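You operate a simulated robot arm through the tools that you are given. There is no shell and no other tool.

You run a simulated robot arm. Do the job below in one go: nothing can be reset, and whatever is moved stays where it is left.

TASK
Put the apple and pear in the teal bowl and slide it back by the wall.
Fine: set the fruit down gently; the napkin holder is in the way, stand it on the green mat; don't lift the bowl. Set down upright: napkin holder.
Where things are to end (x, y in the base frame): teal bowl within 4 cm of [22, 87].

The check looks at the end state, three seconds after you hand in, the way a careful person would. Anything else that was tipped, shoved, dropped, spilled or broken makes it a failure. Flat cloth is picked up by pressing the open fingertips on it (5 to 10 N) and closing them slowly along it; thin cloth reads only 2 to 8 mm in the jaws.

THE ROBOT
A 6-joint arm with a two-finger gripper, fixed in place. Base frame: the origin is on the floor under the middle of its stand, x ahead of it, y to its left, z up; the work surface is at about z = 91. Lengths are in cm, angles in degrees, forces in N, time in s.
With the tool pointing down near the work surface it reaches from about 38 to 86 cm from the base axis. Its first joint turns from -166.0 to 166.0 degrees. Payload 2.45 kg.
The TCP is the grasp point between the finger pads, 2 cm short of the fingertips. In the tool frame z runs along the fingers and y along their closing line. The gripper opens to 14 cm; its body begins 16.8 cm behind the TCP.
Orientation is that of the tool frame in the base frame, as a unit quaternion [w, x, y, z]. With the fingers straight down and closing along the base's y, the tool's x points along the base's -x, its y along +y and its z along -z.

THE INTERFACE
- The arm moves only by the tool play_rows. Its argument "increments" is a list that holds one entry, the list of rows, each a list of 7 numbers: the turn, a rotation vector about the tool's x, y, z in units of 180 degrees (1.0 is 180 degrees), then the shift along the tool's x, y, z in units of 400 mm (1.0 is 400 mm), then the gripper command, from -1 (shut) to 1 (fully open), values between in proportion. In form: [[[ax, ay, az, tx, ty, tz, jaw], ...]]. A call has 1 to 20 rows; each row is the pose to reach, as a shift and turn from the pose commanded when the call began, along the tool's axes at that moment. A call with a number of a shift or a turn outside -1 to 1 is refused whole. Rows are played at 5 a second. More than 5 cm and 8.6 degrees between two rows, or a gripper value outside its range, and nothing of the call is played. Where a pose cannot be reached the arm comes as near as it can. A force on the tool above 80 N (or 10 N above the force at the start of the call, whichever is more), or a blocked arm, ends the call early, and 0.2 s more pass. The fingers move at their own pace (about 4.5 cm/s each) and stop on an object; they squeeze with about 44 N. The grip force told is the motor's: it shows also when the fingers shut on nothing. Time passes only in rows, and 0.2 s behind the last, so rows that repeat a pose let the fingers close. It gives the time, the measured TCP pose, the force on the tool (base axes), the opening and the grip force at its end, in the units of the frame above (readings bear some noise), with the torque about the TCP (base axes, N m) and any sound that the robot's microphone picked up.
- Cameras (640 x 400 px; columns grow to the right, rows downward): "scene" is fixed at [40.19, 50.02, 151.21]; the picture's right is [0.43, 0.91, 0.00], its down [0.85, -0.40, -0.33] and it looks along [-0.30, 0.14, -0.94] (base axes); focal length 214 px, centre (320, 200). "wrist" rides on the gripper at [7.8, 1.1, -20.9] in the tool frame; the picture's right is [-0.14, 0.99, 0.00], its down [-0.92, -0.13, -0.37] and it looks along [-0.37, -0.05, 0.93] (tool axes); focal length 280 px, centre (320, 200).
- camera(camera): a new picture of that camera. The clock stands still meanwhile.
- move_column(by): moves the trunk up (or, below 0, down) by that many cm; the arm rides with it, the base frame stays. It gives what a move gives, with no picture.
- pixel_to_xyz(camera, pixels): for up to 12 pixels [column, row] of the newest picture of that camera ("zoom" is the newest enlarged one), the place [x, y, z] in the base frame of the surface seen there, good to about 0.3 cm. The clock stands still meanwhile.
- zoom(camera, box): a new picture of the part [left, top, right, bottom] of that camera's present view, enlarged. The clock stands still meanwhile.
- job_done(): hands the job in; it is judged then, once.

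Open the gripper and draw the arm clear of the work before you hand the job in, unless the task says otherwise.

The tools are called after "Emit:" as a command line: name --argument value ..., lists and objects as JSON in quotes. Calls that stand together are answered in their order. play_rows: Moves the arm, as the interface text tells. Its arguments: {"type":"object","properties":{"increments":{"type":"array","items":{"type":"array","items":{"type":"array","items":{"type":"number"}}}}},"required":["increments"]} The other tools are called the same way: move_column (by) moves the trunk up or down; camera (camera) takes a picture; pixel_to_xyz (camera, pixels) gives the place of the surface under pixels of a picture; zoom (camera, box) takes an enlarged picture of a part of a camera's view; job_done () hands the job in.

At the start:

```text
time_s: 0.0
ee_pos: [22.02, 59.53, 119.28]
ee_rot: [0.001, -0.001, 1.0, 0.0]
ft_force: [0.1, 0.1, 0.3]
wrist_torque: [0.0, -0.01, 0.02]
grip_width: 13.99
grip_force: 0.1
trunk travel left (down, up): [-10.0, 13.0]
```

scene: 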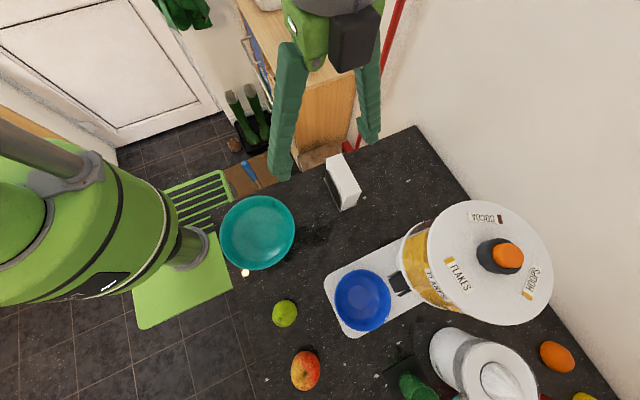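
wrist: 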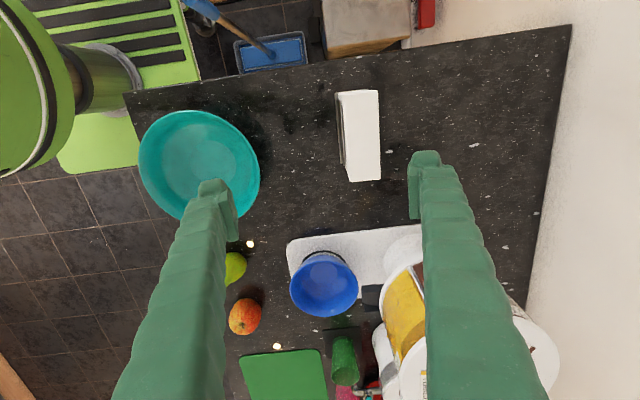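

The first pictures show the teal bowl, the napkin holder (white block), apple, something green (pear or lime), and a green mat in the wrist view. I'll take fresh, enlarged pictures to identify the objects.

Emit:
camera --camera "scene"

Emit:
camera --camera "wrist"

Emit:
zoom --camera "scene" --box '[200, 140, 420, 400]'

Emit:
zoom --camera "scene" --box '[360, 180, 640, 400]'

Emit:
zoom --camera "wrist" --box '[200, 220, 440, 400]'

```text
taken
```

scene: 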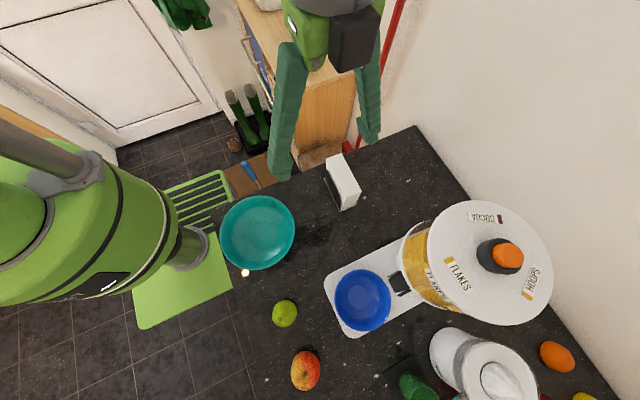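

```text
taken
```

wrist: 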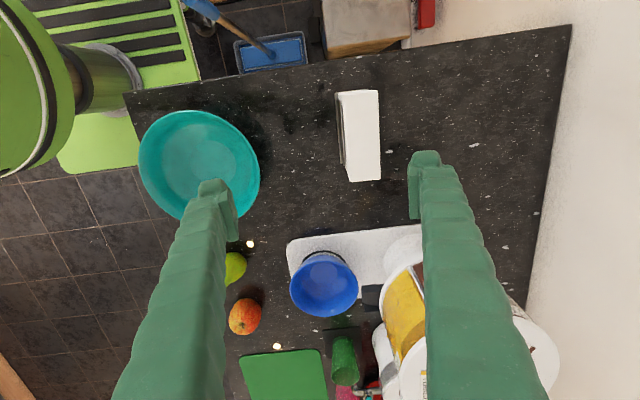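

```text
1.54 times, centred on (310, 270) of scene
```

zoom: 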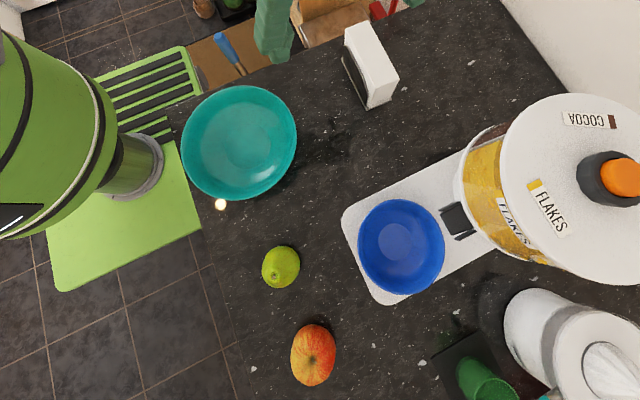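

```text
1.82 times, centred on (500, 290) of scene
```

zoom: 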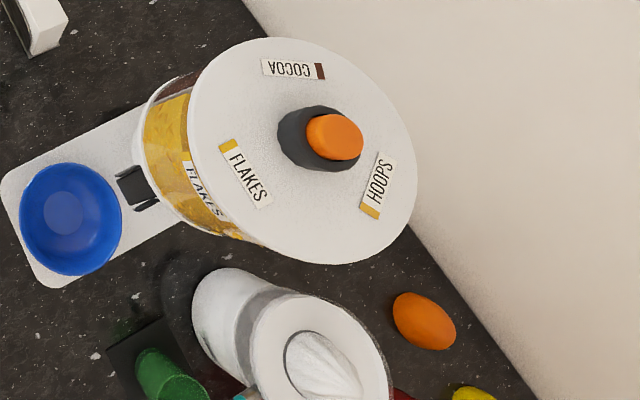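

```text
2.22 times, centred on (320, 310) of wrist
```

zoom: 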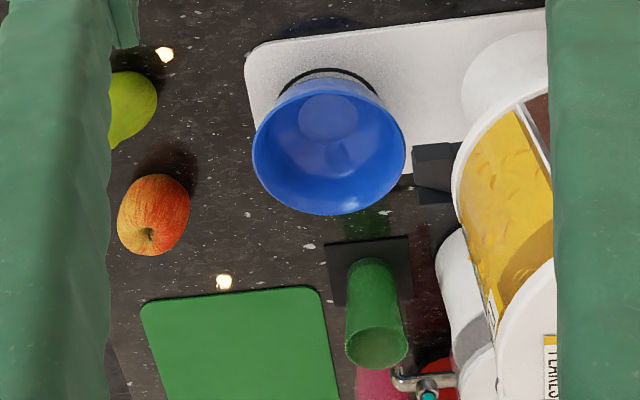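

The green fruit at scene (285,313) looks like the pear, the apple is at (305,370), and the green mat is seen in the wrist at (285,375). I'll measure the surfaces of all these.

Emit:
pixel_to_xyz --camera "scene" --pixels '[[257, 232], [222, 232], [294, 232], [257, 196], [257, 269], [285, 313], [305, 370], [345, 180], [325, 182], [335, 155], [355, 195], [343, 210]]'

Emit:
pixel_to_xyz --camera "wrist" --pixels '[[240, 358], [318, 350], [285, 375], [328, 395], [250, 395], [245, 317], [236, 266], [338, 95], [378, 91], [381, 180], [349, 181], [325, 285]]'

Emit:
pixel_to_xyz --camera "scene" --pixels '[[362, 300], [330, 280], [352, 335], [400, 285], [428, 240], [490, 265], [552, 270], [420, 130], [460, 185], [290, 190], [330, 230], [470, 205]]'

```text
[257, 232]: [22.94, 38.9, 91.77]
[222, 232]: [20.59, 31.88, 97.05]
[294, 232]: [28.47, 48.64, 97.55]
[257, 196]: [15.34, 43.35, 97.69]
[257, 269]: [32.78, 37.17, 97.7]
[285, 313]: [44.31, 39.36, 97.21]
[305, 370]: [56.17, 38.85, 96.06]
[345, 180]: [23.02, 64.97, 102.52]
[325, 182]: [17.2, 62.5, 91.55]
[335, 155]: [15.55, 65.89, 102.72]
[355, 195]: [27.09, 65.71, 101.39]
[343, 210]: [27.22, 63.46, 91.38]
```

```text
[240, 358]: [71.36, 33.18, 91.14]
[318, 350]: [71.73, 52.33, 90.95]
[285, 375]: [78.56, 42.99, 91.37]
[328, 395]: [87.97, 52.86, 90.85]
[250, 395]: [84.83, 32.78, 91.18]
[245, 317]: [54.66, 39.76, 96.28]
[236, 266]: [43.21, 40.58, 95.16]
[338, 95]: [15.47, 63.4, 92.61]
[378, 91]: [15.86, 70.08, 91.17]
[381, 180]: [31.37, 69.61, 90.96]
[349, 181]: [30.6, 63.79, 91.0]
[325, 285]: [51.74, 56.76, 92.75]
```

```text
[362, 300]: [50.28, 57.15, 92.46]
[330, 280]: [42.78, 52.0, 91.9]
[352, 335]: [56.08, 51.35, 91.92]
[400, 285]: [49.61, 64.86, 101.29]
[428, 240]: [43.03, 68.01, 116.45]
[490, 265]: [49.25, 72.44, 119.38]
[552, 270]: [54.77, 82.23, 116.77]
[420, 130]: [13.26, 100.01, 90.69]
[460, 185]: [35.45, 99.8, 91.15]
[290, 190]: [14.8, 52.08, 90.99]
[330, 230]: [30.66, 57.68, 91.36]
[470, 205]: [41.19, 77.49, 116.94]
```

The counter is at z≈91 and the wall at y≈100. I'll zoom on the napkin holder, bowl and mat for detail.

Emit:
zoom --camera "scene" --box '[300, 140, 380, 220]'

Emit:
zoom --camera "wrist" --box '[310, 70, 410, 200]'

Emit:
zoom --camera "scene" --box '[260, 290, 340, 400]'

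Emit:
pixel_to_xyz --camera "scene" --pixels '[[200, 290], [150, 310], [200, 200], [245, 272], [262, 160], [190, 245]]'

```text
5.00 times, centred on (340, 180) of scene
```

zoom: 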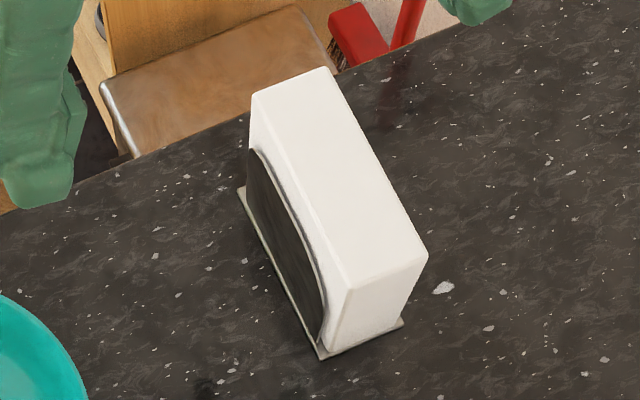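

```text
3.08 times, centred on (360, 135) of wrist
```

zoom: 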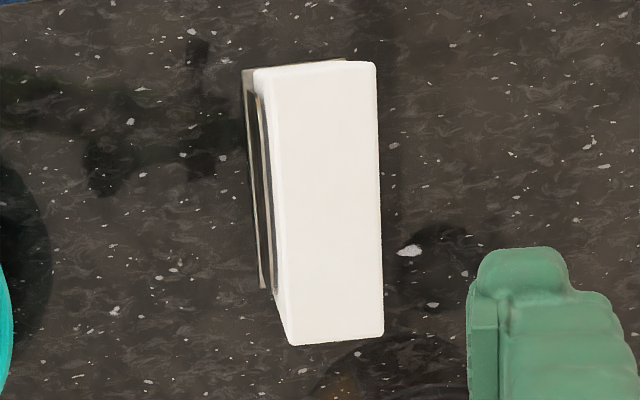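

```text
3.64 times, centred on (300, 345) of scene
```

zoom: 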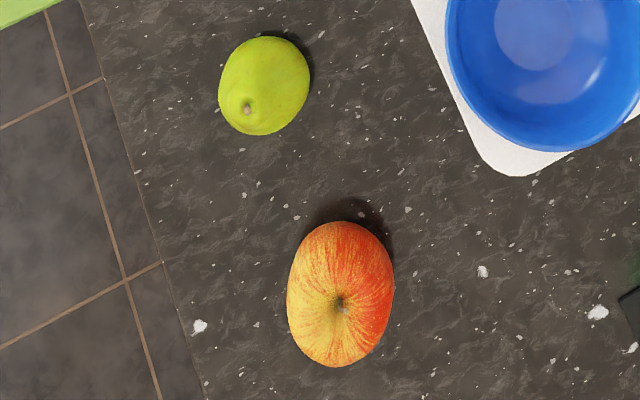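

```text
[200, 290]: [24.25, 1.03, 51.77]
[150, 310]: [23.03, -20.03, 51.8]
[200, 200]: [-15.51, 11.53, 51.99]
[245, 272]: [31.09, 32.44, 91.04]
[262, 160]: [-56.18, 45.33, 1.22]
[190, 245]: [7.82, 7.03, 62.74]
```

The holder is a base plate with two curved plates and a white napkin stack. I'll zoom again and measure its corners precisely, so I can centre the grasp.

Emit:
zoom --camera "scene" --box '[300, 140, 380, 220]'

Emit:
pixel_to_xyz --camera "zoom" --pixels '[[254, 98], [328, 74], [420, 250], [351, 283], [250, 152], [285, 250], [320, 338], [240, 190], [320, 356], [400, 322], [375, 310], [265, 200]]'

```text
5.00 times, centred on (340, 180) of scene
```

zoom: 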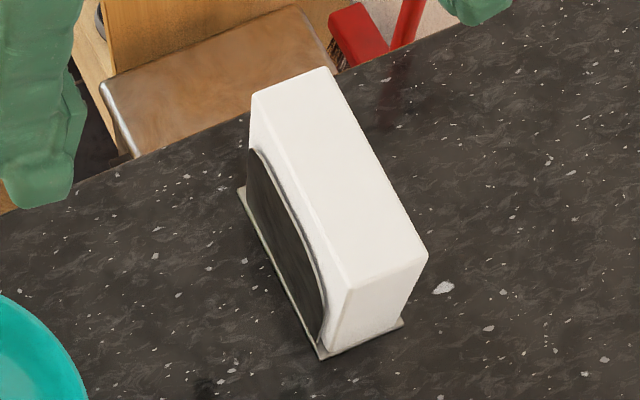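

```text
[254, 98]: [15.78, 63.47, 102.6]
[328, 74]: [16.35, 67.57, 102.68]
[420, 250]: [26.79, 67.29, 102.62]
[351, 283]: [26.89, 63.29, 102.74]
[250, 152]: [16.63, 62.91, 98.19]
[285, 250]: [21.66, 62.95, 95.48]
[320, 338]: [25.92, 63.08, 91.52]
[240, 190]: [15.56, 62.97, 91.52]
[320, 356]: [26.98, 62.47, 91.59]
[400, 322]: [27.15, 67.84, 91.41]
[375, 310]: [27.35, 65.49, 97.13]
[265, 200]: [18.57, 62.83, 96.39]
```

The holder spans x 15.6–27.1, y 62.5–68, top z 102.7, so its centre is about (21.4, 65.3). I'll align the TCP above it and come down to z≈107 with the jaws fully open, then look.

Emit:
play_rows --increments '[[[0, 0, 0, 0.008, 0.07, 0, 1], [0, 0, 0, 0.015, 0.144, 0, 1], [0, 0, 0, 0.015, 0.144, 0.08, 1], [0, 0, 0, 0.015, 0.144, 0.16, 1], [0, 0, 0, 0.015, 0.144, 0.23, 1], [0, 0, 0, 0.015, 0.144, 0.3, 1], [0, 0, 0, 0.015, 0.144, 0.3, 1]]]'

Emit:
camera --camera "wrist"

Emit:
camera --camera "scene"

```text
time_s: 1.6
ee_pos: [21.61, 65.16, 107.32]
ee_rot: [0.0, 0.0, 1.0, 0.001]
ft_force: [0.8, 0.3, 0.1]
wrist_torque: [0.04, -0.02, 0.03]
grip_width: 14.0
grip_force: 0.0
trunk travel left (down, up): [-10.0, 13.0]
```

```text
taken
```

wrist: 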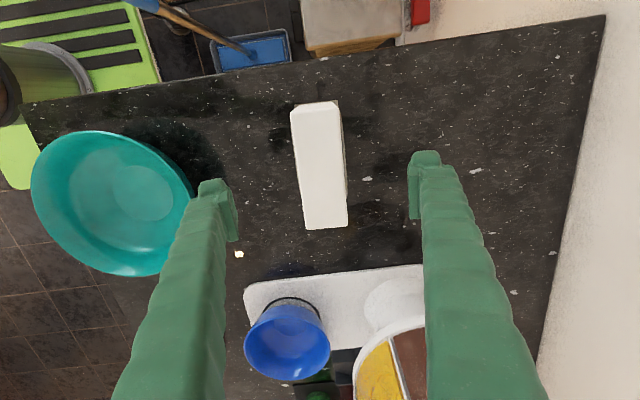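

```text
taken
```

scene: 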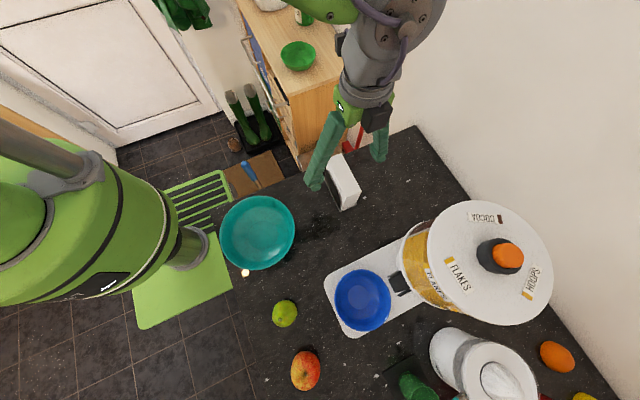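

The holder is centred between the fingers (wrist (318,165)), clear of the bowl. I'll go down to TCP z≈97.3 and close slowly.

Emit:
play_rows --increments '[[[0, 0, 0, 0.005, 0.003, 0.07, 1], [0, 0, 0, 0.005, 0.003, 0.14, 1], [0, 0, 0, 0.005, 0.003, 0.2, 1], [0, 0, 0, 0.005, 0.003, 0.25, 1], [0, 0, 0, 0.005, 0.003, 0.25, 0.6], [0, 0, 0, 0.005, 0.003, 0.25, 0.2], [0, 0, 0, 0.005, 0.003, 0.25, -0.1]]]'

Emit:
zoom --camera "wrist" --box '[180, 80, 480, 260]'

```text
time_s: 3.2
ee_pos: [21.24, 65.4, 97.25]
ee_rot: [0.001, 0.0, 1.0, 0.0]
ft_force: [-0.1, 0.1, -0.6]
wrist_torque: [0.03, 0.02, -0.01]
grip_width: 7.2
grip_force: 0.1
trunk travel left (down, up): [-10.0, 13.0]
```

```text
2.13 times, centred on (330, 170) of wrist
```

zoom: 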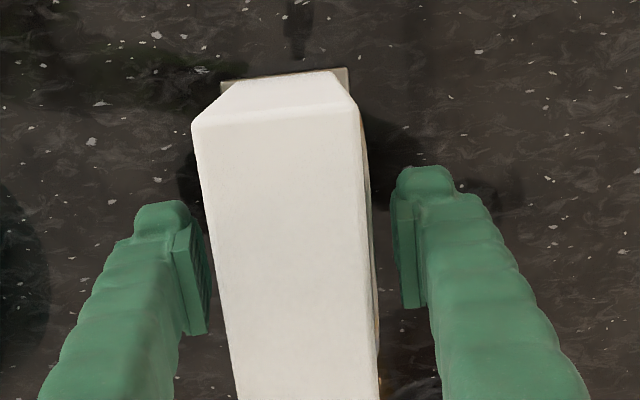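

Both fingers stand beside the holder with similar gaps. I'll close onto it gradually.

Emit:
play_rows --increments '[[[0, 0, 0, 0, 0, 0, -0.2], [0, 0, 0, 0, 0, 0, -0.28], [0, 0, 0, 0, 0, 0, -0.36], [0, 0, 0, 0, 0, 0, -0.44], [0, 0, 0, 0, 0, 0, -0.52], [0, 0, 0, 0, 0, 0, -0.6], [0, 0, 0, 0, 0, 0, -0.6]]]'

```text
time_s: 4.8
ee_pos: [21.27, 65.35, 97.25]
ee_rot: [0.0, 0.0, 1.0, 0.0]
ft_force: [-0.4, 0.2, 0.7]
wrist_torque: [-0.13, 0.03, 0.04]
grip_width: 5.39
grip_force: 44.5
trunk travel left (down, up): [-10.0, 13.0]
```

Gripped at 5.39 cm with 44 N. I'll lift 3 cm and check that the whole holder comes up.

Emit:
play_rows --increments '[[[0, 0, 0, 0, 0, -0.02, -0.7], [0, 0, 0, 0, 0, -0.05, -0.7], [0, 0, 0, 0, 0, -0.08, -0.7], [0, 0, 0, 0, 0, -0.08, -0.7]]]'

Emit:
zoom --camera "scene" --box '[300, 120, 400, 220]'

Emit:
camera --camera "wrist"

```text
time_s: 5.8
ee_pos: [21.18, 65.29, 100.52]
ee_rot: [0.001, -0.001, 1.0, 0.0]
ft_force: [0.6, -0.2, -3.1]
wrist_torque: [0.02, 0.04, -0.04]
grip_width: 5.39
grip_force: 43.9
trunk travel left (down, up): [-10.0, 13.0]
```

```text
4.00 times, centred on (350, 170) of scene
```

zoom: 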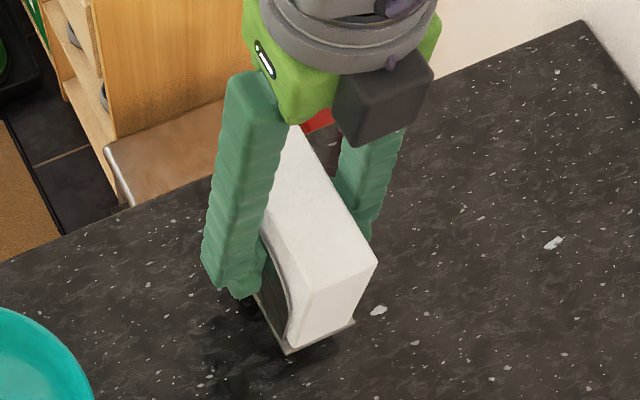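

```text
taken
```

wrist: 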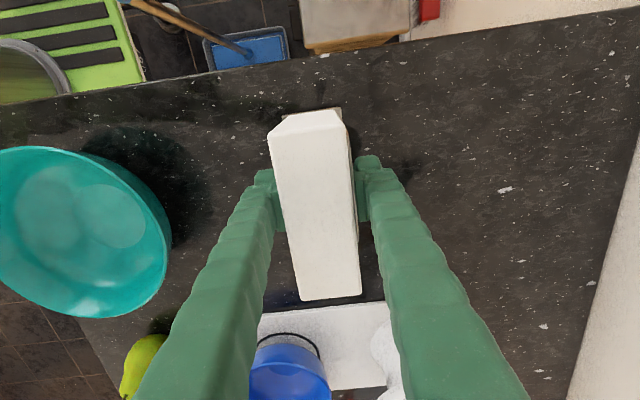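

The holder hangs upright and level in the grip (about 0.3 kg). I'll lift it to z≈113 and carry it along the low-y side, clear of the canister, turning it clockwise on the way toward the mat.

Emit:
play_rows --increments '[[[0, 0, 0, 0, 0, -0.0875, -0.7], [0, 0, 0, 0, 0, -0.175, -0.7], [0, 0, 0, 0, 0, -0.25, -0.7], [0, 0, 0, 0, 0, -0.3125, -0.7], [0, 0, 0.0333, -0.07, -0.0825, -0.3125, -0.7], [0, 0, 0.0667, -0.145, -0.1575, -0.3125, -0.7], [0, 0, 0.1, -0.22, -0.245, -0.3125, -0.7], [0, 0, 0.1333, -0.295, -0.3325, -0.3125, -0.7], [0, 0, 0.1667, -0.3825, -0.395, -0.3125, -0.7], [0, 0, 0.2083, -0.4825, -0.445, -0.3125, -0.7], [0, 0, 0.25, -0.5825, -0.495, -0.3125, -0.7], [0, 0, 0.2917, -0.6825, -0.5325, -0.3125, -0.7], [0, 0, 0.2917, -0.6825, -0.5325, -0.3125, -0.7]]]'

Emit:
camera --camera "wrist"

Emit:
camera --camera "scene"

```text
time_s: 8.6
ee_pos: [48.64, 44.0, 112.95]
ee_rot: [0.0, 0.443, 0.896, 0.0]
ft_force: [0.3, -0.7, 0.8]
wrist_torque: [0.02, 0.01, 0.01]
grip_width: 2.11
grip_force: 0.0
trunk travel left (down, up): [-10.0, 13.0]
```

```text
taken
```

wrist: 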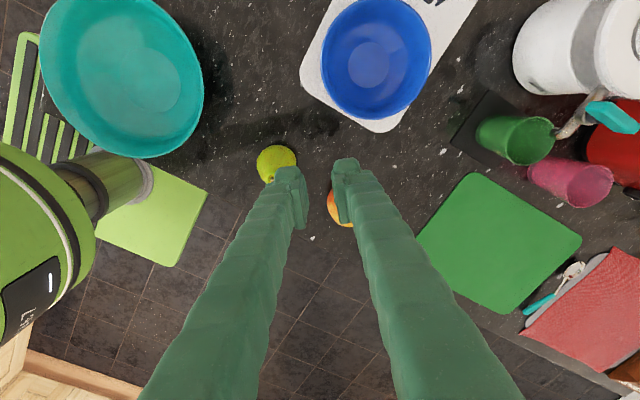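

```text
taken
```

scene: 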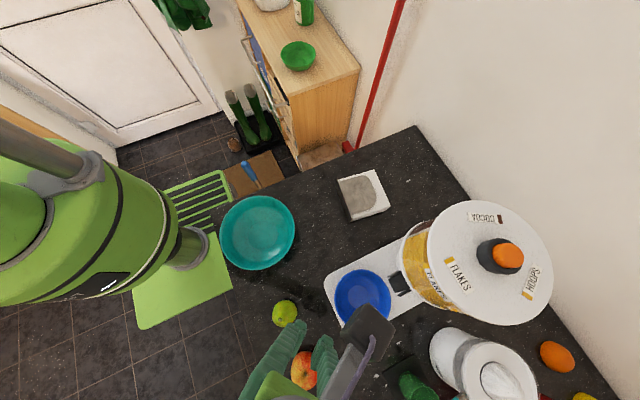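

The jaws are at 2.1 cm and empty: the holder slipped out and now lies on its side at scene (363,195), near where it stood. I'll look closely before recovering it.

Emit:
zoom --camera "scene" --box '[310, 150, 420, 240]'

Emit:
pixel_to_xyz --camera "scene" --pixels '[[338, 180], [381, 170], [390, 207], [350, 220], [352, 185], [372, 175], [377, 207], [355, 212], [365, 195], [384, 190]]'

Emit:
pixel_to_xyz --camera "wrist" --pixels '[[473, 173], [581, 240], [505, 313], [417, 240], [277, 160], [335, 208], [345, 220], [530, 140], [570, 185], [580, 310], [605, 260], [560, 40]]'

```text
4.44 times, centred on (365, 195) of scene
```

zoom: 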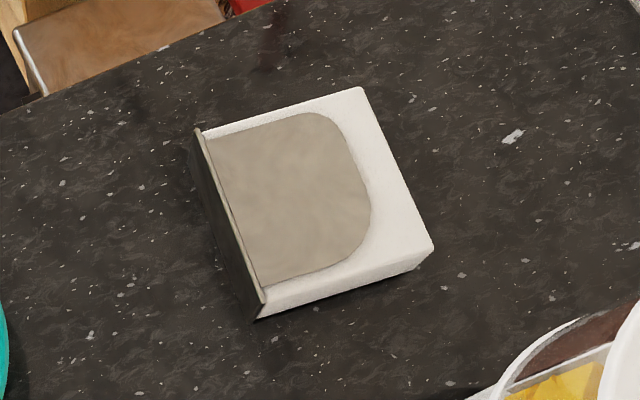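

```text
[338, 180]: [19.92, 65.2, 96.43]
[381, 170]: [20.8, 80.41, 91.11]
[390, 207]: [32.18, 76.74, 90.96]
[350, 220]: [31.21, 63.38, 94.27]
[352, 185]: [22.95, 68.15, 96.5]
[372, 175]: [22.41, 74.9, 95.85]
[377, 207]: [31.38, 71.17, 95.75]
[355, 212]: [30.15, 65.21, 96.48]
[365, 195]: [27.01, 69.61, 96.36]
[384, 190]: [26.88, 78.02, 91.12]
```

```text
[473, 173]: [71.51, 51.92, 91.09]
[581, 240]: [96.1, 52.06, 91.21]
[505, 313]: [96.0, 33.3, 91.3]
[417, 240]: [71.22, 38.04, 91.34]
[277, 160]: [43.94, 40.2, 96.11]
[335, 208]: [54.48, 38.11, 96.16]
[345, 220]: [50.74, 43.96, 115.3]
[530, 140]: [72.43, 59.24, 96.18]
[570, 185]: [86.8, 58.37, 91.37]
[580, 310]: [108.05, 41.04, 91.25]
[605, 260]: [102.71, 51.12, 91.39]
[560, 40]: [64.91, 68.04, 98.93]
```

The holder lies with its base plate facing −y (x 20–31.5, y 64.5–76.5), nothing else disturbed. I'll re-erect it later with a grip across its length and slower motion; first the fruit, which also clears the way to the mat (x 71–96, y 33–52). Let me back the arm up and view the fruit.

Emit:
play_rows --increments '[[[0, 0, 0, 0, 0, -0.05, 0], [0, 0, -0.04, 0.06, 0.04, -0.1, 0.5], [0, 0, -0.08, 0.12, 0.06, -0.15, 1], [0, 0, -0.08, 0.12, 0.06, -0.15, 1]]]'

Emit:
camera --camera "wrist"

Emit:
zoom --camera "scene" --box '[250, 290, 340, 400]'

```text
time_s: 9.6
ee_pos: [47.59, 49.15, 118.87]
ee_rot: [0.0, 0.325, 0.946, 0.001]
ft_force: [-0.3, -0.3, 0.2]
wrist_torque: [0.01, -0.01, 0.04]
grip_width: 10.71
grip_force: 0.1
trunk travel left (down, up): [-10.0, 13.0]
```

```text
taken
```

wrist: 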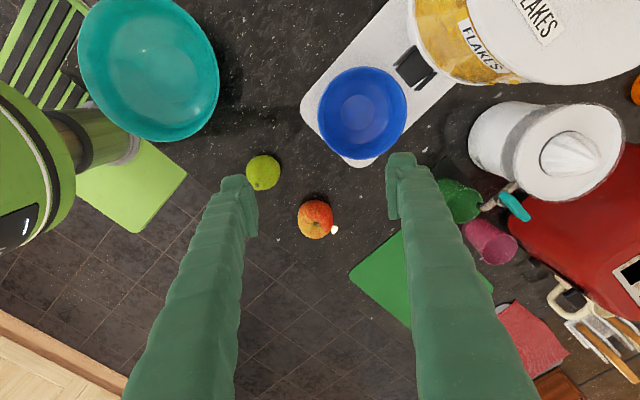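

```text
3.64 times, centred on (295, 345) of scene
```

zoom: 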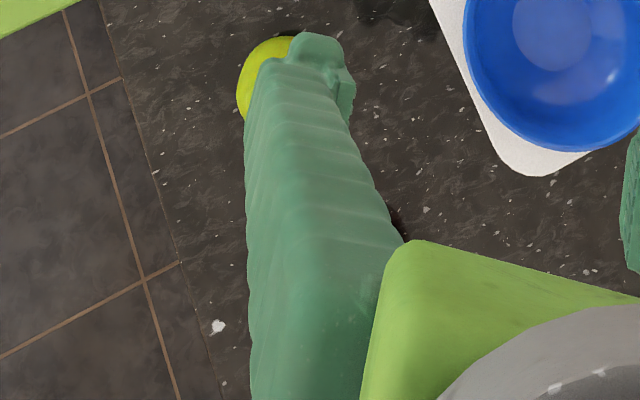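

Emit:
zoom --camera "wrist" --box '[230, 130, 370, 260]'

Emit:
pixel_to_xyz --camera "wrist" --pixels '[[263, 172], [250, 172], [278, 172], [263, 156], [263, 188], [315, 219], [299, 219], [331, 219], [315, 203], [315, 235], [273, 163], [325, 210]]'

```text
3.08 times, centred on (300, 195) of wrist
```

zoom: 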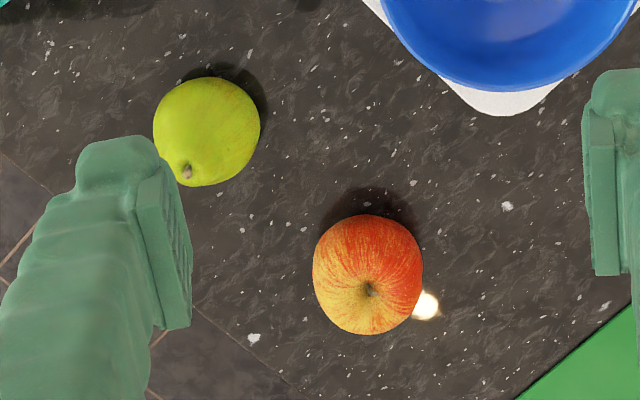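

```text
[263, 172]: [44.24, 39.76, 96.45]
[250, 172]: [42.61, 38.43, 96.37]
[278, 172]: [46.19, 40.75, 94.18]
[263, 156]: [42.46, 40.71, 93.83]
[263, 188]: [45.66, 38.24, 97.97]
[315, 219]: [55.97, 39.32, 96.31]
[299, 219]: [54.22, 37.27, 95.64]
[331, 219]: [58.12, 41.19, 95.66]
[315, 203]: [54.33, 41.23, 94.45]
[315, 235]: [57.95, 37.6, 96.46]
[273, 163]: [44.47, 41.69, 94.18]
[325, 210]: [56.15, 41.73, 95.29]
```

The pear stands upright with its stem at zoom (188,170); the apple stands at zoom (368,275). I'll measure more points on both for centres and heights.

Emit:
pixel_to_xyz --camera "zoom" --pixels '[[188, 165], [188, 172], [200, 182], [158, 125], [175, 150], [195, 160], [208, 130], [225, 110], [245, 110], [256, 130], [210, 82], [235, 165]]'

Emit:
pixel_to_xyz --camera "zoom" --pixels '[[368, 288], [368, 275], [368, 330], [318, 270], [418, 270], [368, 220], [335, 235], [405, 235], [368, 250], [340, 300], [400, 305], [345, 275]]'

```text
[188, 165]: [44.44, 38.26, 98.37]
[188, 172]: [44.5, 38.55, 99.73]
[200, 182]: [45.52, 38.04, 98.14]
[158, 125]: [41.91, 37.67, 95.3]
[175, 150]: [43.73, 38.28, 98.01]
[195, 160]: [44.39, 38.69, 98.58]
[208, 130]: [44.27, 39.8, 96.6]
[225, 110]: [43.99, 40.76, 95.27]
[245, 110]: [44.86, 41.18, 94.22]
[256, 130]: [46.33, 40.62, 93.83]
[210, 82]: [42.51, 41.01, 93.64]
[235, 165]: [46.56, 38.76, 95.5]
```

```text
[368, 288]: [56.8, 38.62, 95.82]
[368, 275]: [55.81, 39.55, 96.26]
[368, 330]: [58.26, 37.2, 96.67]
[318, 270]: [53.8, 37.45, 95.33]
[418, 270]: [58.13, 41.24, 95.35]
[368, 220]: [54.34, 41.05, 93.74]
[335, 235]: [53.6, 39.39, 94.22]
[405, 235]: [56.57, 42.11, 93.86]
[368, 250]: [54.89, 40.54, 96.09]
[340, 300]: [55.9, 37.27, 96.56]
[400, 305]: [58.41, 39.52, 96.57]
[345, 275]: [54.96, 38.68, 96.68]
```

Pear: centre ≈(44.3, 38.5), radius ≈3 at z≈94, stem tip 99.7. Apple: centre ≈(56.2, 38.8), radius ≈3.4, top 96.7. Now I'll measure the inner profile of the bowl.

Emit:
camera --camera "scene"

Emit:
pixel_to_xyz --camera "scene" --pixels '[[226, 232], [231, 232], [236, 232], [241, 232], [246, 232], [251, 232], [262, 232], [268, 232], [274, 232], [280, 232], [286, 232], [291, 232]]'

Emit:
pixel_to_xyz --camera "scene" --pixels '[[257, 199], [257, 204], [257, 210], [257, 216], [257, 222], [257, 242], [257, 248], [257, 254], [257, 259], [257, 264], [257, 267], [288, 210]]'

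```text
taken
```

scene: 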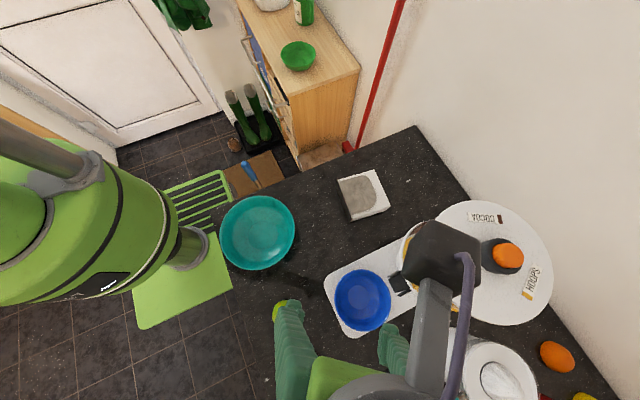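

```text
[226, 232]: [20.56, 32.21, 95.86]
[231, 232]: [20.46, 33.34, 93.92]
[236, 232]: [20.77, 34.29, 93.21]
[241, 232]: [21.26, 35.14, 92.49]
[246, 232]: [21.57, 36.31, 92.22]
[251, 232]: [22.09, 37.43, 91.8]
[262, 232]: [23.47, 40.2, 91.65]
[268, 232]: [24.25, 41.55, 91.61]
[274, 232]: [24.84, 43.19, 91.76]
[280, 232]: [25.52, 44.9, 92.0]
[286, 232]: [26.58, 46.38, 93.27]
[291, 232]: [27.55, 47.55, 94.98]
```

```text
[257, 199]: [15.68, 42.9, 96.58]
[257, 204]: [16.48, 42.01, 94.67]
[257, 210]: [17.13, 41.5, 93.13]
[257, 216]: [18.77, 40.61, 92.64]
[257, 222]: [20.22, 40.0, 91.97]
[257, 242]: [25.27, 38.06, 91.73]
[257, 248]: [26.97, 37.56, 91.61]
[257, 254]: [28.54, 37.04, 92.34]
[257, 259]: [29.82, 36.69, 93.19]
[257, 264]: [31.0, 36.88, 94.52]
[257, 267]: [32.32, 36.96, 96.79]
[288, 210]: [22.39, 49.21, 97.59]
```

The bowl centre is (24.3, 40.3), rim radius 9.2, inner floor z 91.65, so there is room for both fruit side by side in y. I'll take the gripper above the pear, closing along x.

Emit:
play_rows --increments '[[[0, 0, 0.036, -0.0123, -0.0326, 0.02, 0.5], [0, 0, 0.072, -0.0247, -0.0652, 0.05, 0.4], [0, 0, 0.1085, -0.037, -0.0977, 0.085, 0.3], [0, 0, 0.1447, -0.0493, -0.1303, 0.12, 0.3], [0, 0, 0.181, -0.0616, -0.1629, 0.16, 0.3], [0, 0, 0.217, -0.074, -0.1955, 0.2, 0.3], [0, 0, 0.253, -0.0863, -0.228, 0.235, 0.3], [0, 0, 0.2894, -0.0986, -0.2606, 0.2718, 0.3], [0, 0, 0.2894, -0.0986, -0.2606, 0.2718, 0.3]]]'

Emit:
camera --camera "wrist"

Emit:
camera --camera "scene"

```text
time_s: 11.6
ee_pos: [44.27, 38.66, 107.98]
ee_rot: [0.001, 0.708, 0.706, 0.0]
ft_force: [-0.3, 0.0, -0.7]
wrist_torque: [-0.02, 0.01, -0.01]
grip_width: 9.11
grip_force: 0.0
trunk travel left (down, up): [-10.0, 13.0]
```

```text
taken
```

wrist: 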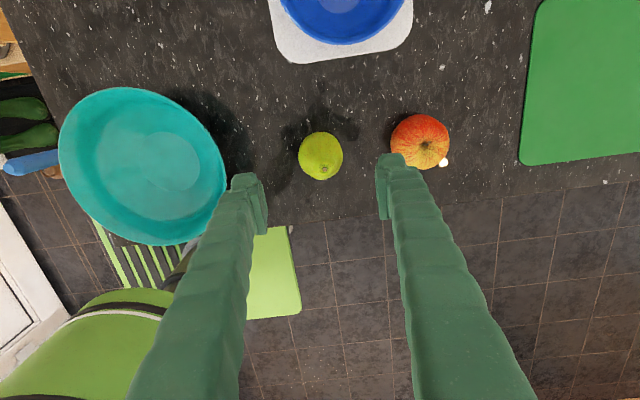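

```text
taken
```

scene: 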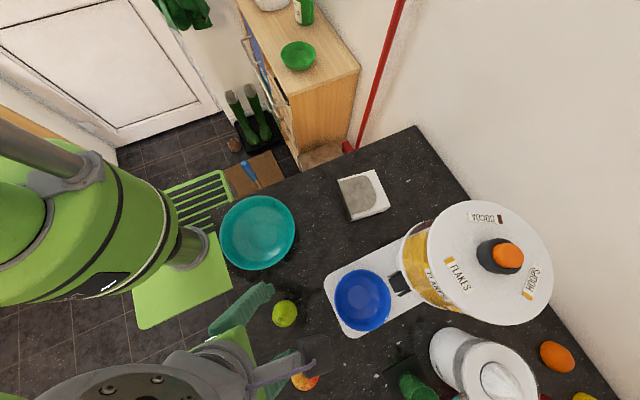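

The pear sits at wrist (321,156), exactly where the TCP axis projects. I'll lower straight down to z≈94.4 with 8.4 cm open, then close gently.

Emit:
play_rows --increments '[[[0, 0, 0, -0.003, 0, 0.07, 0.2], [0, 0, 0, -0.003, 0, 0.14, 0.2], [0, 0, 0, -0.003, 0, 0.2, 0.2], [0, 0, 0, -0.003, 0, 0.26, 0.2], [0, 0, 0, -0.003, 0, 0.31, 0.2], [0, 0, 0, -0.003, 0, 0.34, 0.2], [0, 0, 0, -0.003, 0, 0.34, 0.1], [0, 0, 0, -0.003, 0, 0.34, 0]]]'

Emit:
zoom --camera "wrist" --box '[220, 100, 460, 250]'

```text
time_s: 13.4
ee_pos: [44.08, 38.49, 94.31]
ee_rot: [-0.001, 0.708, 0.706, 0.0]
ft_force: [-1.0, 1.2, 0.4]
wrist_torque: [-0.02, 0.0, 0.03]
grip_width: 7.01
grip_force: 0.2
trunk travel left (down, up): [-10.0, 13.0]
```

```text
2.67 times, centred on (340, 175) of wrist
```

zoom: 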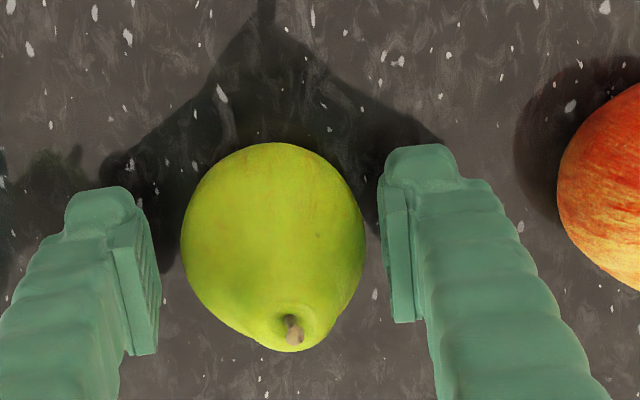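

The pear is centred between the pads (zoom (272,247)). I'll close in small steps and watch the grip force.

Emit:
play_rows --increments '[[[0, 0, 0, 0, 0, 0, -0.06], [0, 0, 0, 0, 0, 0, -0.1], [0, 0, 0, 0, 0, 0, -0.14], [0, 0, 0, 0, 0, 0, -0.18], [0, 0, 0, 0, 0, 0, -0.22], [0, 0, 0, 0, 0, 0, -0.26], [0, 0, 0, 0, 0, 0, -0.26]]]'

```text
time_s: 15.0
ee_pos: [44.23, 38.49, 94.4]
ee_rot: [0.0, 0.709, 0.706, 0.001]
ft_force: [1.0, 0.1, 0.2]
wrist_torque: [0.03, -0.02, 0.04]
grip_width: 5.58
grip_force: 43.8
trunk travel left (down, up): [-10.0, 13.0]
```

Gripped at 5.58 cm, 43.8 N. I'll lift slowly with a smooth ramp and check that it holds.

Emit:
play_rows --increments '[[[0, 0, 0, 0, 0, -0.005, -0.4], [0, 0, 0, 0, 0, -0.015, -0.4], [0, 0, 0, 0, 0, -0.035, -0.4], [0, 0, 0, 0, 0, -0.06, -0.4], [0, 0, 0, 0, 0, -0.09, -0.4], [0, 0, 0, 0, 0, -0.12, -0.4], [0, 0, 0, 0, 0, -0.15, -0.4], [0, 0, 0, 0, 0, -0.18, -0.4], [0, 0, 0, 0, 0, -0.21, -0.4], [0, 0, 0, 0, 0, -0.235, -0.4], [0, 0, 0, 0, 0, -0.25, -0.4], [0, 0, 0, 0, 0, -0.25, -0.4]]]'

Emit:
camera --camera "wrist"

```text
time_s: 17.6
ee_pos: [44.33, 38.45, 104.59]
ee_rot: [0.0, 0.708, 0.706, 0.0]
ft_force: [-0.4, -0.3, -1.1]
wrist_torque: [0.02, 0.02, 0.0]
grip_width: 5.55
grip_force: 44.3
trunk travel left (down, up): [-10.0, 13.0]
```

```text
taken
```

wrist: 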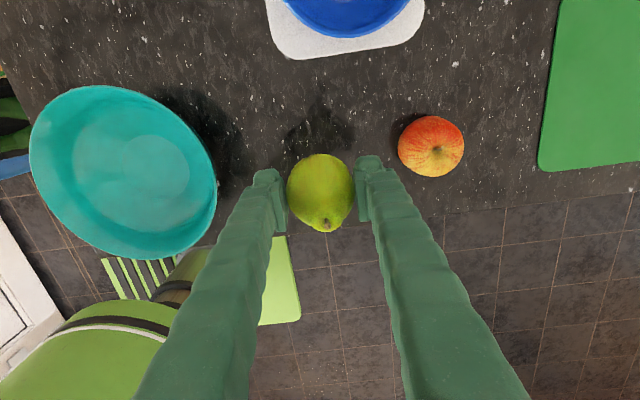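

The pear is held firmly. I'll carry it level and slowly to above the bowl at (24.3, 43.5).

Emit:
play_rows --increments '[[[0, 0, 0, 0.002, -0.008, 0, -0.4], [0, 0, 0, 0.006, -0.025, 0, -0.4], [0, 0, 0, 0.0125, -0.05, 0, -0.4], [0, 0, 0, 0.022, -0.088, 0, -0.4], [0, 0, 0, 0.0315, -0.126, 0, -0.4], [0, 0, 0, 0.041, -0.164, 0, -0.4], [0, 0, 0, 0.0505, -0.202, 0, -0.4], [0, 0, 0, 0.06, -0.24, 0, -0.4], [0, 0, 0, 0.0695, -0.278, 0, -0.4], [0, 0, 0, 0.079, -0.316, 0, -0.4], [0, 0, 0, 0.0885, -0.354, 0, -0.4], [0, 0, 0, 0.098, -0.392, 0, -0.4], [0, 0, 0, 0.1075, -0.43, 0, -0.4], [0, 0, 0, 0.116, -0.463, 0, -0.4], [0, 0, 0, 0.122, -0.486, 0, -0.4], [0, 0, 0, 0.126, -0.501, 0, -0.4], [0, 0, 0, 0.126, -0.501, 0, -0.4]]]'

Emit:
camera --camera "wrist"

Emit:
camera --camera "scene"

```text
time_s: 21.2
ee_pos: [24.28, 43.75, 104.38]
ee_rot: [0.0, 0.709, 0.706, 0.0]
ft_force: [0.1, 0.0, -1.2]
wrist_torque: [0.03, -0.01, 0.02]
grip_width: 5.52
grip_force: 44.5
trunk travel left (down, up): [-10.0, 13.0]
```

```text
taken
```

wrist: 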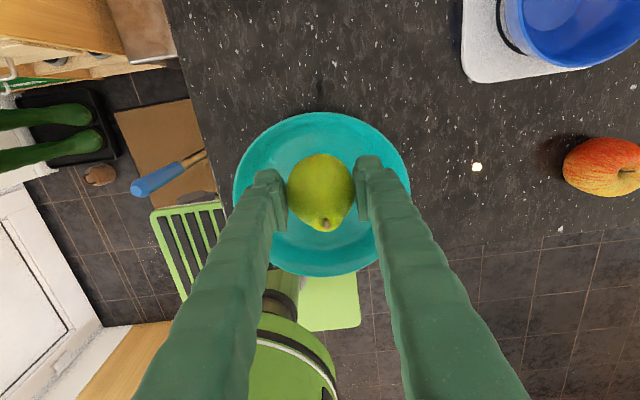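

```text
taken
```

scene: 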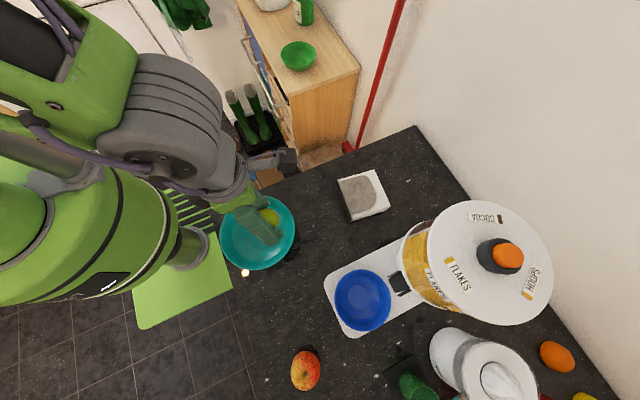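

The pear is over the bowl, fingers inside the rim. I'll lower it slowly to just above the floor of the bowl.

Emit:
play_rows --increments '[[[0, 0, 0, 0, 0, 0.01, -0.4], [0, 0, 0, 0, 0, 0.03, -0.4], [0, 0, 0, 0, 0, 0.06, -0.4], [0, 0, 0, 0, 0, 0.09, -0.4], [0, 0, 0, 0, 0, 0.12, -0.4], [0, 0, 0, 0, 0, 0.15, -0.4], [0, 0, 0, 0, 0, 0.175, -0.4], [0, 0, 0, 0, 0, 0.195, -0.4], [0, 0, 0, 0, 0, 0.21, -0.4], [0, 0, 0, 0, 0, 0.215, -0.4], [0, 0, 0, 0, 0, 0.215, -0.4]]]'

Emit:
zoom --camera "wrist" --box '[200, 90, 440, 290]'

```text
time_s: 23.6
ee_pos: [24.06, 43.64, 95.98]
ee_rot: [0.0, 0.708, 0.706, 0.0]
ft_force: [0.3, -1.8, 5.5]
wrist_torque: [0.13, 0.03, 0.0]
grip_width: 5.51
grip_force: 43.6
trunk travel left (down, up): [-10.0, 13.0]
```

```text
2.00 times, centred on (320, 190) of wrist
```

zoom: 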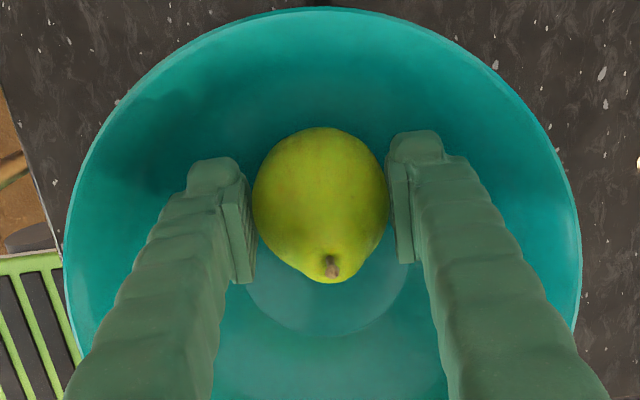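

The upward force (5.5 N) shows the pear has just touched the bowl floor. I'll ease up 1 mm and open slowly by about 1.5 cm.

Emit:
play_rows --increments '[[[0, 0, 0, 0, 0, -0.002, -0.25], [0, 0, 0, 0, 0, -0.003, -0.2], [0, 0, 0, 0, 0, -0.003, -0.16], [0, 0, 0, 0, 0, -0.003, -0.12], [0, 0, 0, 0, 0, -0.003, -0.08], [0, 0, 0, 0, 0, -0.003, -0.04], [0, 0, 0, 0, 0, -0.003, 0], [0, 0, 0, 0, 0, -0.003, 0.03], [0, 0, 0, 0, 0, -0.003, 0.03]]]'

Emit:
zoom --camera "wrist" --box '[200, 90, 440, 290]'

```text
time_s: 25.6
ee_pos: [24.26, 43.66, 95.96]
ee_rot: [0.0, 0.709, 0.706, 0.001]
ft_force: [3.3, -5.3, 9.6]
wrist_torque: [0.07, -0.17, 0.0]
grip_width: 6.05
grip_force: 0.0
trunk travel left (down, up): [-10.0, 13.0]
```

```text
2.00 times, centred on (320, 190) of wrist
```

zoom: 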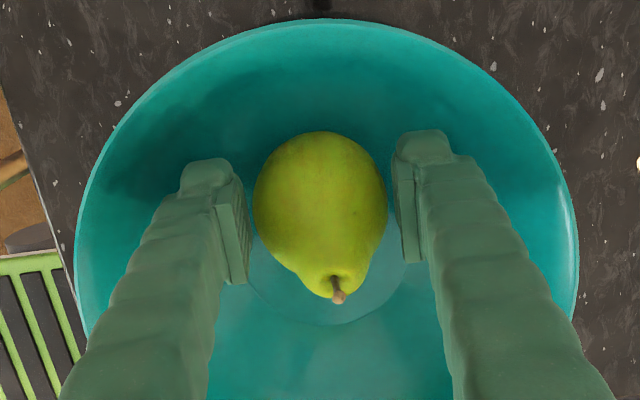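

The fingers stopped at 6.05 cm against the bowl wall (force 9.6 N up, −5.3 N in y), while the pear is free. I'll stop the opening at that width and rise slowly, opening a bit more as the bowl widens.

Emit:
play_rows --increments '[[[0, 0, 0, 0, 0, -0.003, -0.13], [0, 0, 0, 0, 0, -0.008, -0.12], [0, 0, 0, 0, 0, -0.014, -0.11], [0, 0, 0, 0, 0, -0.02, -0.1], [0, 0, 0, 0, 0, -0.028, -0.08]]]'

Emit:
zoom --camera "wrist" --box '[200, 90, 440, 290]'

```text
time_s: 26.8
ee_pos: [24.08, 43.67, 97.09]
ee_rot: [0.0, 0.708, 0.706, 0.0]
ft_force: [-0.2, -0.5, 0.1]
wrist_torque: [0.04, -0.01, 0.03]
grip_width: 6.45
grip_force: 0.1
trunk travel left (down, up): [-10.0, 13.0]
```

```text
2.00 times, centred on (320, 190) of wrist
```

zoom: 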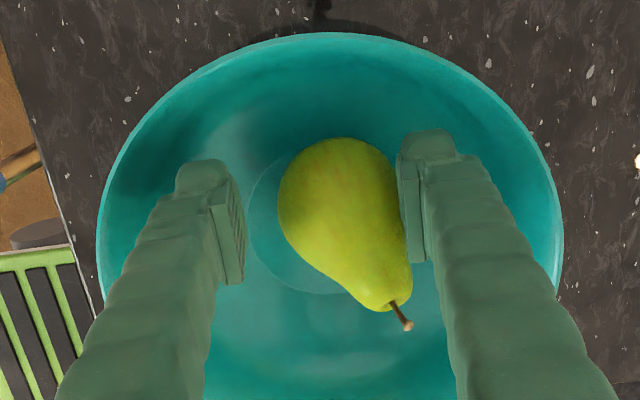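

Forces are back to zero and the pear rests free in the bowl, leaning on the right finger. I'll keep rising slowly so that it settles gently.

Emit:
play_rows --increments '[[[0, 0, 0, 0, 0, -0.01, -0.05], [0, 0, 0, 0, 0, -0.02, -0.02], [0, 0, 0, 0, 0, -0.035, 0.02], [0, 0, 0, 0, 0, -0.055, 0.06], [0, 0, 0, 0, 0, -0.08, 0.1], [0, 0, 0, 0, 0, -0.12, 0.14], [0, 0, 0, 0, 0, -0.17, 0.2], [0, 0, 0, 0, 0, -0.22, 0.2], [0, 0, 0, 0, 0, -0.27, 0.2], [0, 0, 0, 0, 0, -0.3, 0.2], [0, 0, 0, 0, 0, -0.3, 0.2]]]'

Emit:
camera --camera "wrist"

Emit:
camera --camera "scene"

```text
time_s: 29.2
ee_pos: [24.24, 43.69, 109.03]
ee_rot: [0.0, 0.708, 0.707, 0.0]
ft_force: [-0.1, -0.2, 0.9]
wrist_torque: [-0.05, 0.02, -0.01]
grip_width: 8.39
grip_force: 0.1
trunk travel left (down, up): [-10.0, 13.0]
```

```text
taken
```

wrist: 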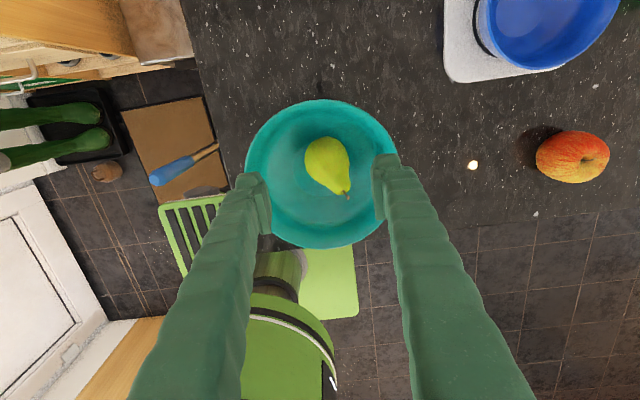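

```text
taken
```

scene: 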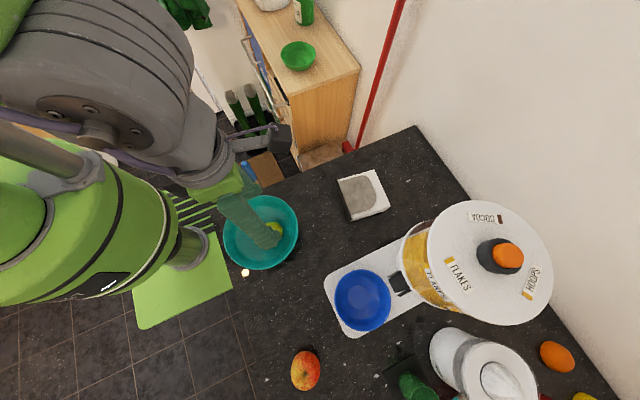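

The pear lies in the bowl at wrist (328,165). I'll measure the bowl rim and the pear now, since the bowl shifted slightly.

Emit:
pixel_to_xyz --camera "wrist" --pixels '[[321, 101], [247, 165], [395, 165], [321, 247], [275, 118], [370, 120], [370, 231], [275, 231], [328, 165], [312, 160], [346, 190], [330, 205]]'

```text
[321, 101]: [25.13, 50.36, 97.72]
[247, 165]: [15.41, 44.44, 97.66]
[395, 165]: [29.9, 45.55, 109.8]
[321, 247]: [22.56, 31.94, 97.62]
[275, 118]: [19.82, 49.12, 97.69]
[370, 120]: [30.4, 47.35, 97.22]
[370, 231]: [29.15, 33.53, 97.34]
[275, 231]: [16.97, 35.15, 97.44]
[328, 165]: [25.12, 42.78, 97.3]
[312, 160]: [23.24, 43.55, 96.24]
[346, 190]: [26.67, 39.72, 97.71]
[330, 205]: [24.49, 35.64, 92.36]
```

The bowl's centre is now (24.0, 41.2). I'll zoom on the pear to see the free space for the apple.

Emit:
zoom --camera "wrist" --box '[230, 90, 410, 260]'

Emit:
pixel_to_xyz --camera "zoom" --pixels '[[330, 115], [295, 140], [280, 180], [300, 215], [340, 240], [370, 255], [390, 210], [380, 160], [365, 130], [335, 170], [360, 210], [375, 240]]'

```text
2.35 times, centred on (320, 175) of wrist
```

zoom: 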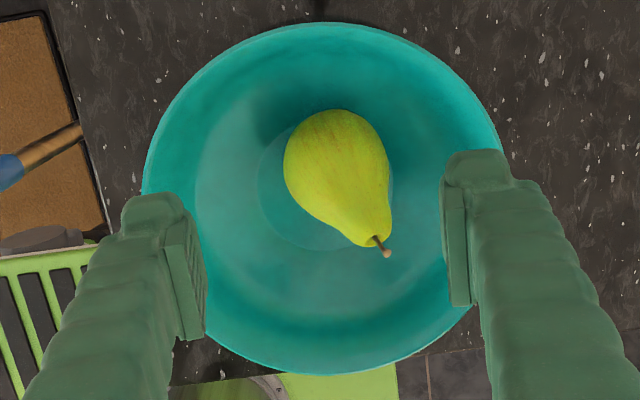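

```text
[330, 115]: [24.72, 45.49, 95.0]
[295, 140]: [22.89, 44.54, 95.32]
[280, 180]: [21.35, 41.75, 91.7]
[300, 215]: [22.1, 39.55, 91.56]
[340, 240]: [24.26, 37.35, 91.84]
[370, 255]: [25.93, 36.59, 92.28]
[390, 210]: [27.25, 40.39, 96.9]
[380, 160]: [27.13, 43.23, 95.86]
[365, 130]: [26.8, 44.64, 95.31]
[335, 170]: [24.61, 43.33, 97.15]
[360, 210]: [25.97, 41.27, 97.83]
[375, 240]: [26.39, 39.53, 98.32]
```

The pear leans with its fat end at about (24.8, 43.2), leaving room on the near-left side around (21.7, 38.4) for the apple. I'll go above the apple now with the jaws turned 38.5° further for that placement.

Emit:
play_rows --increments '[[[0, 0, 0.012, -0.007, 0.045, 0.0, 0.3], [0, 0, 0.03, -0.017, 0.11, 0.0, 0.3], [0, 0, 0.05, -0.029, 0.185, 0.0, 0.3], [0, 0, 0.07, -0.04, 0.26, 0.005, 0.3], [0, 0, 0.09, -0.051, 0.335, 0.005, 0.3], [0, 0, 0.11, -0.063, 0.41, 0.01, 0.3], [0, 0, 0.13, -0.074, 0.485, 0.01, 0.3], [0, 0, 0.15, -0.086, 0.56, 0.015, 0.3], [0, 0, 0.17, -0.097, 0.635, 0.02, 0.3], [0, 0, 0.19, -0.109, 0.71, 0.025, 0.3], [0, 0, 0.205, -0.117, 0.765, 0.026, 0.3], [0, 0, 0.214, -0.122, 0.799, 0.026, 0.3], [0, 0, 0.214, -0.122, 0.799, 0.026, 0.3]]]'

Emit:
camera --camera "wrist"

Emit:
camera --camera "scene"

```text
time_s: 32.0
ee_pos: [55.96, 38.76, 107.96]
ee_rot: [0.001, 0.901, 0.434, 0.0]
ft_force: [0.2, -0.2, 0.1]
wrist_torque: [-0.01, 0.0, -0.02]
grip_width: 9.1
grip_force: 0.2
trunk travel left (down, up): [-10.0, 13.0]
```

```text
taken
```

wrist: 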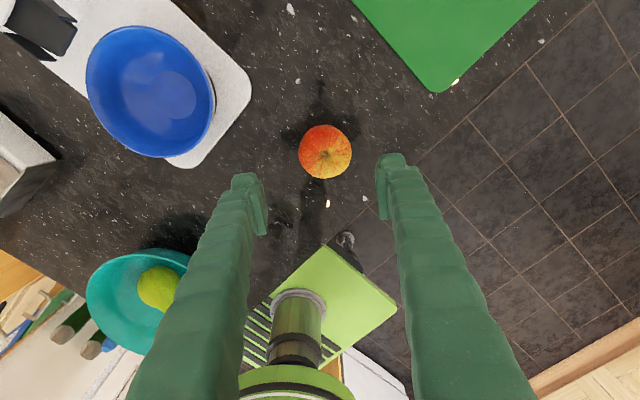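

```text
taken
```

scene: 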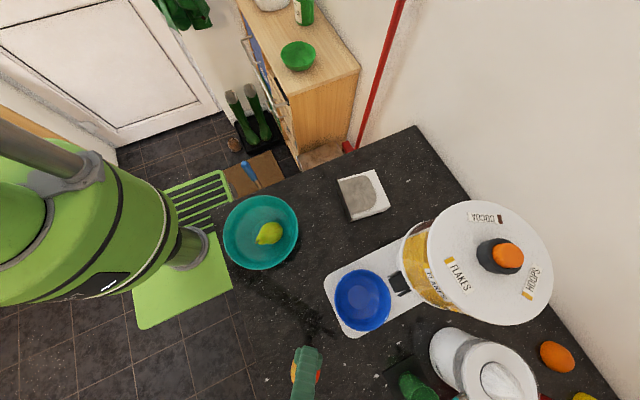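

The apple shows at wrist (325,151), about 0.6 cm off the TCP axis; I'll correct for that and lower to z≈95.2.

Emit:
play_rows --increments '[[[0, 0, 0, 0.006, 0.008, 0.06, 0.3], [0, 0, 0, 0.011, 0.015, 0.13, 0.3], [0, 0, 0, 0.011, 0.015, 0.19, 0.3], [0, 0, 0, 0.011, 0.015, 0.25, 0.3], [0, 0, 0, 0.011, 0.015, 0.295, 0.25], [0, 0, 0, 0.011, 0.015, 0.32, 0.2], [0, 0, 0, 0.011, 0.015, 0.32, 0.15]]]'

Emit:
zoom --camera "wrist" --box '[220, 100, 460, 250]'

```text
time_s: 33.6
ee_pos: [56.85, 38.68, 95.07]
ee_rot: [0.0, 0.901, 0.433, -0.001]
ft_force: [-0.4, -0.3, -0.4]
wrist_torque: [-0.02, -0.02, 0.02]
grip_width: 8.02
grip_force: 0.0
trunk travel left (down, up): [-10.0, 13.0]
```

```text
2.67 times, centred on (340, 175) of wrist
```

zoom: 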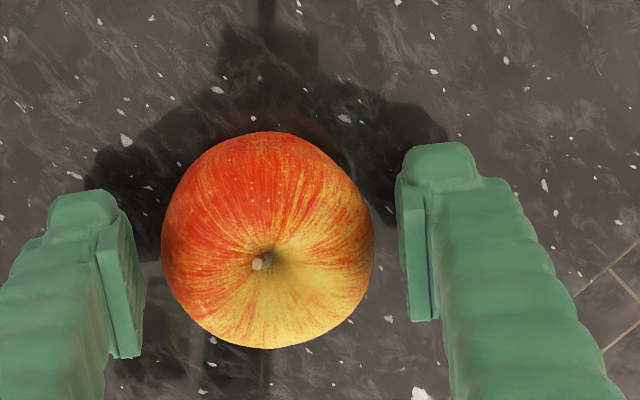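

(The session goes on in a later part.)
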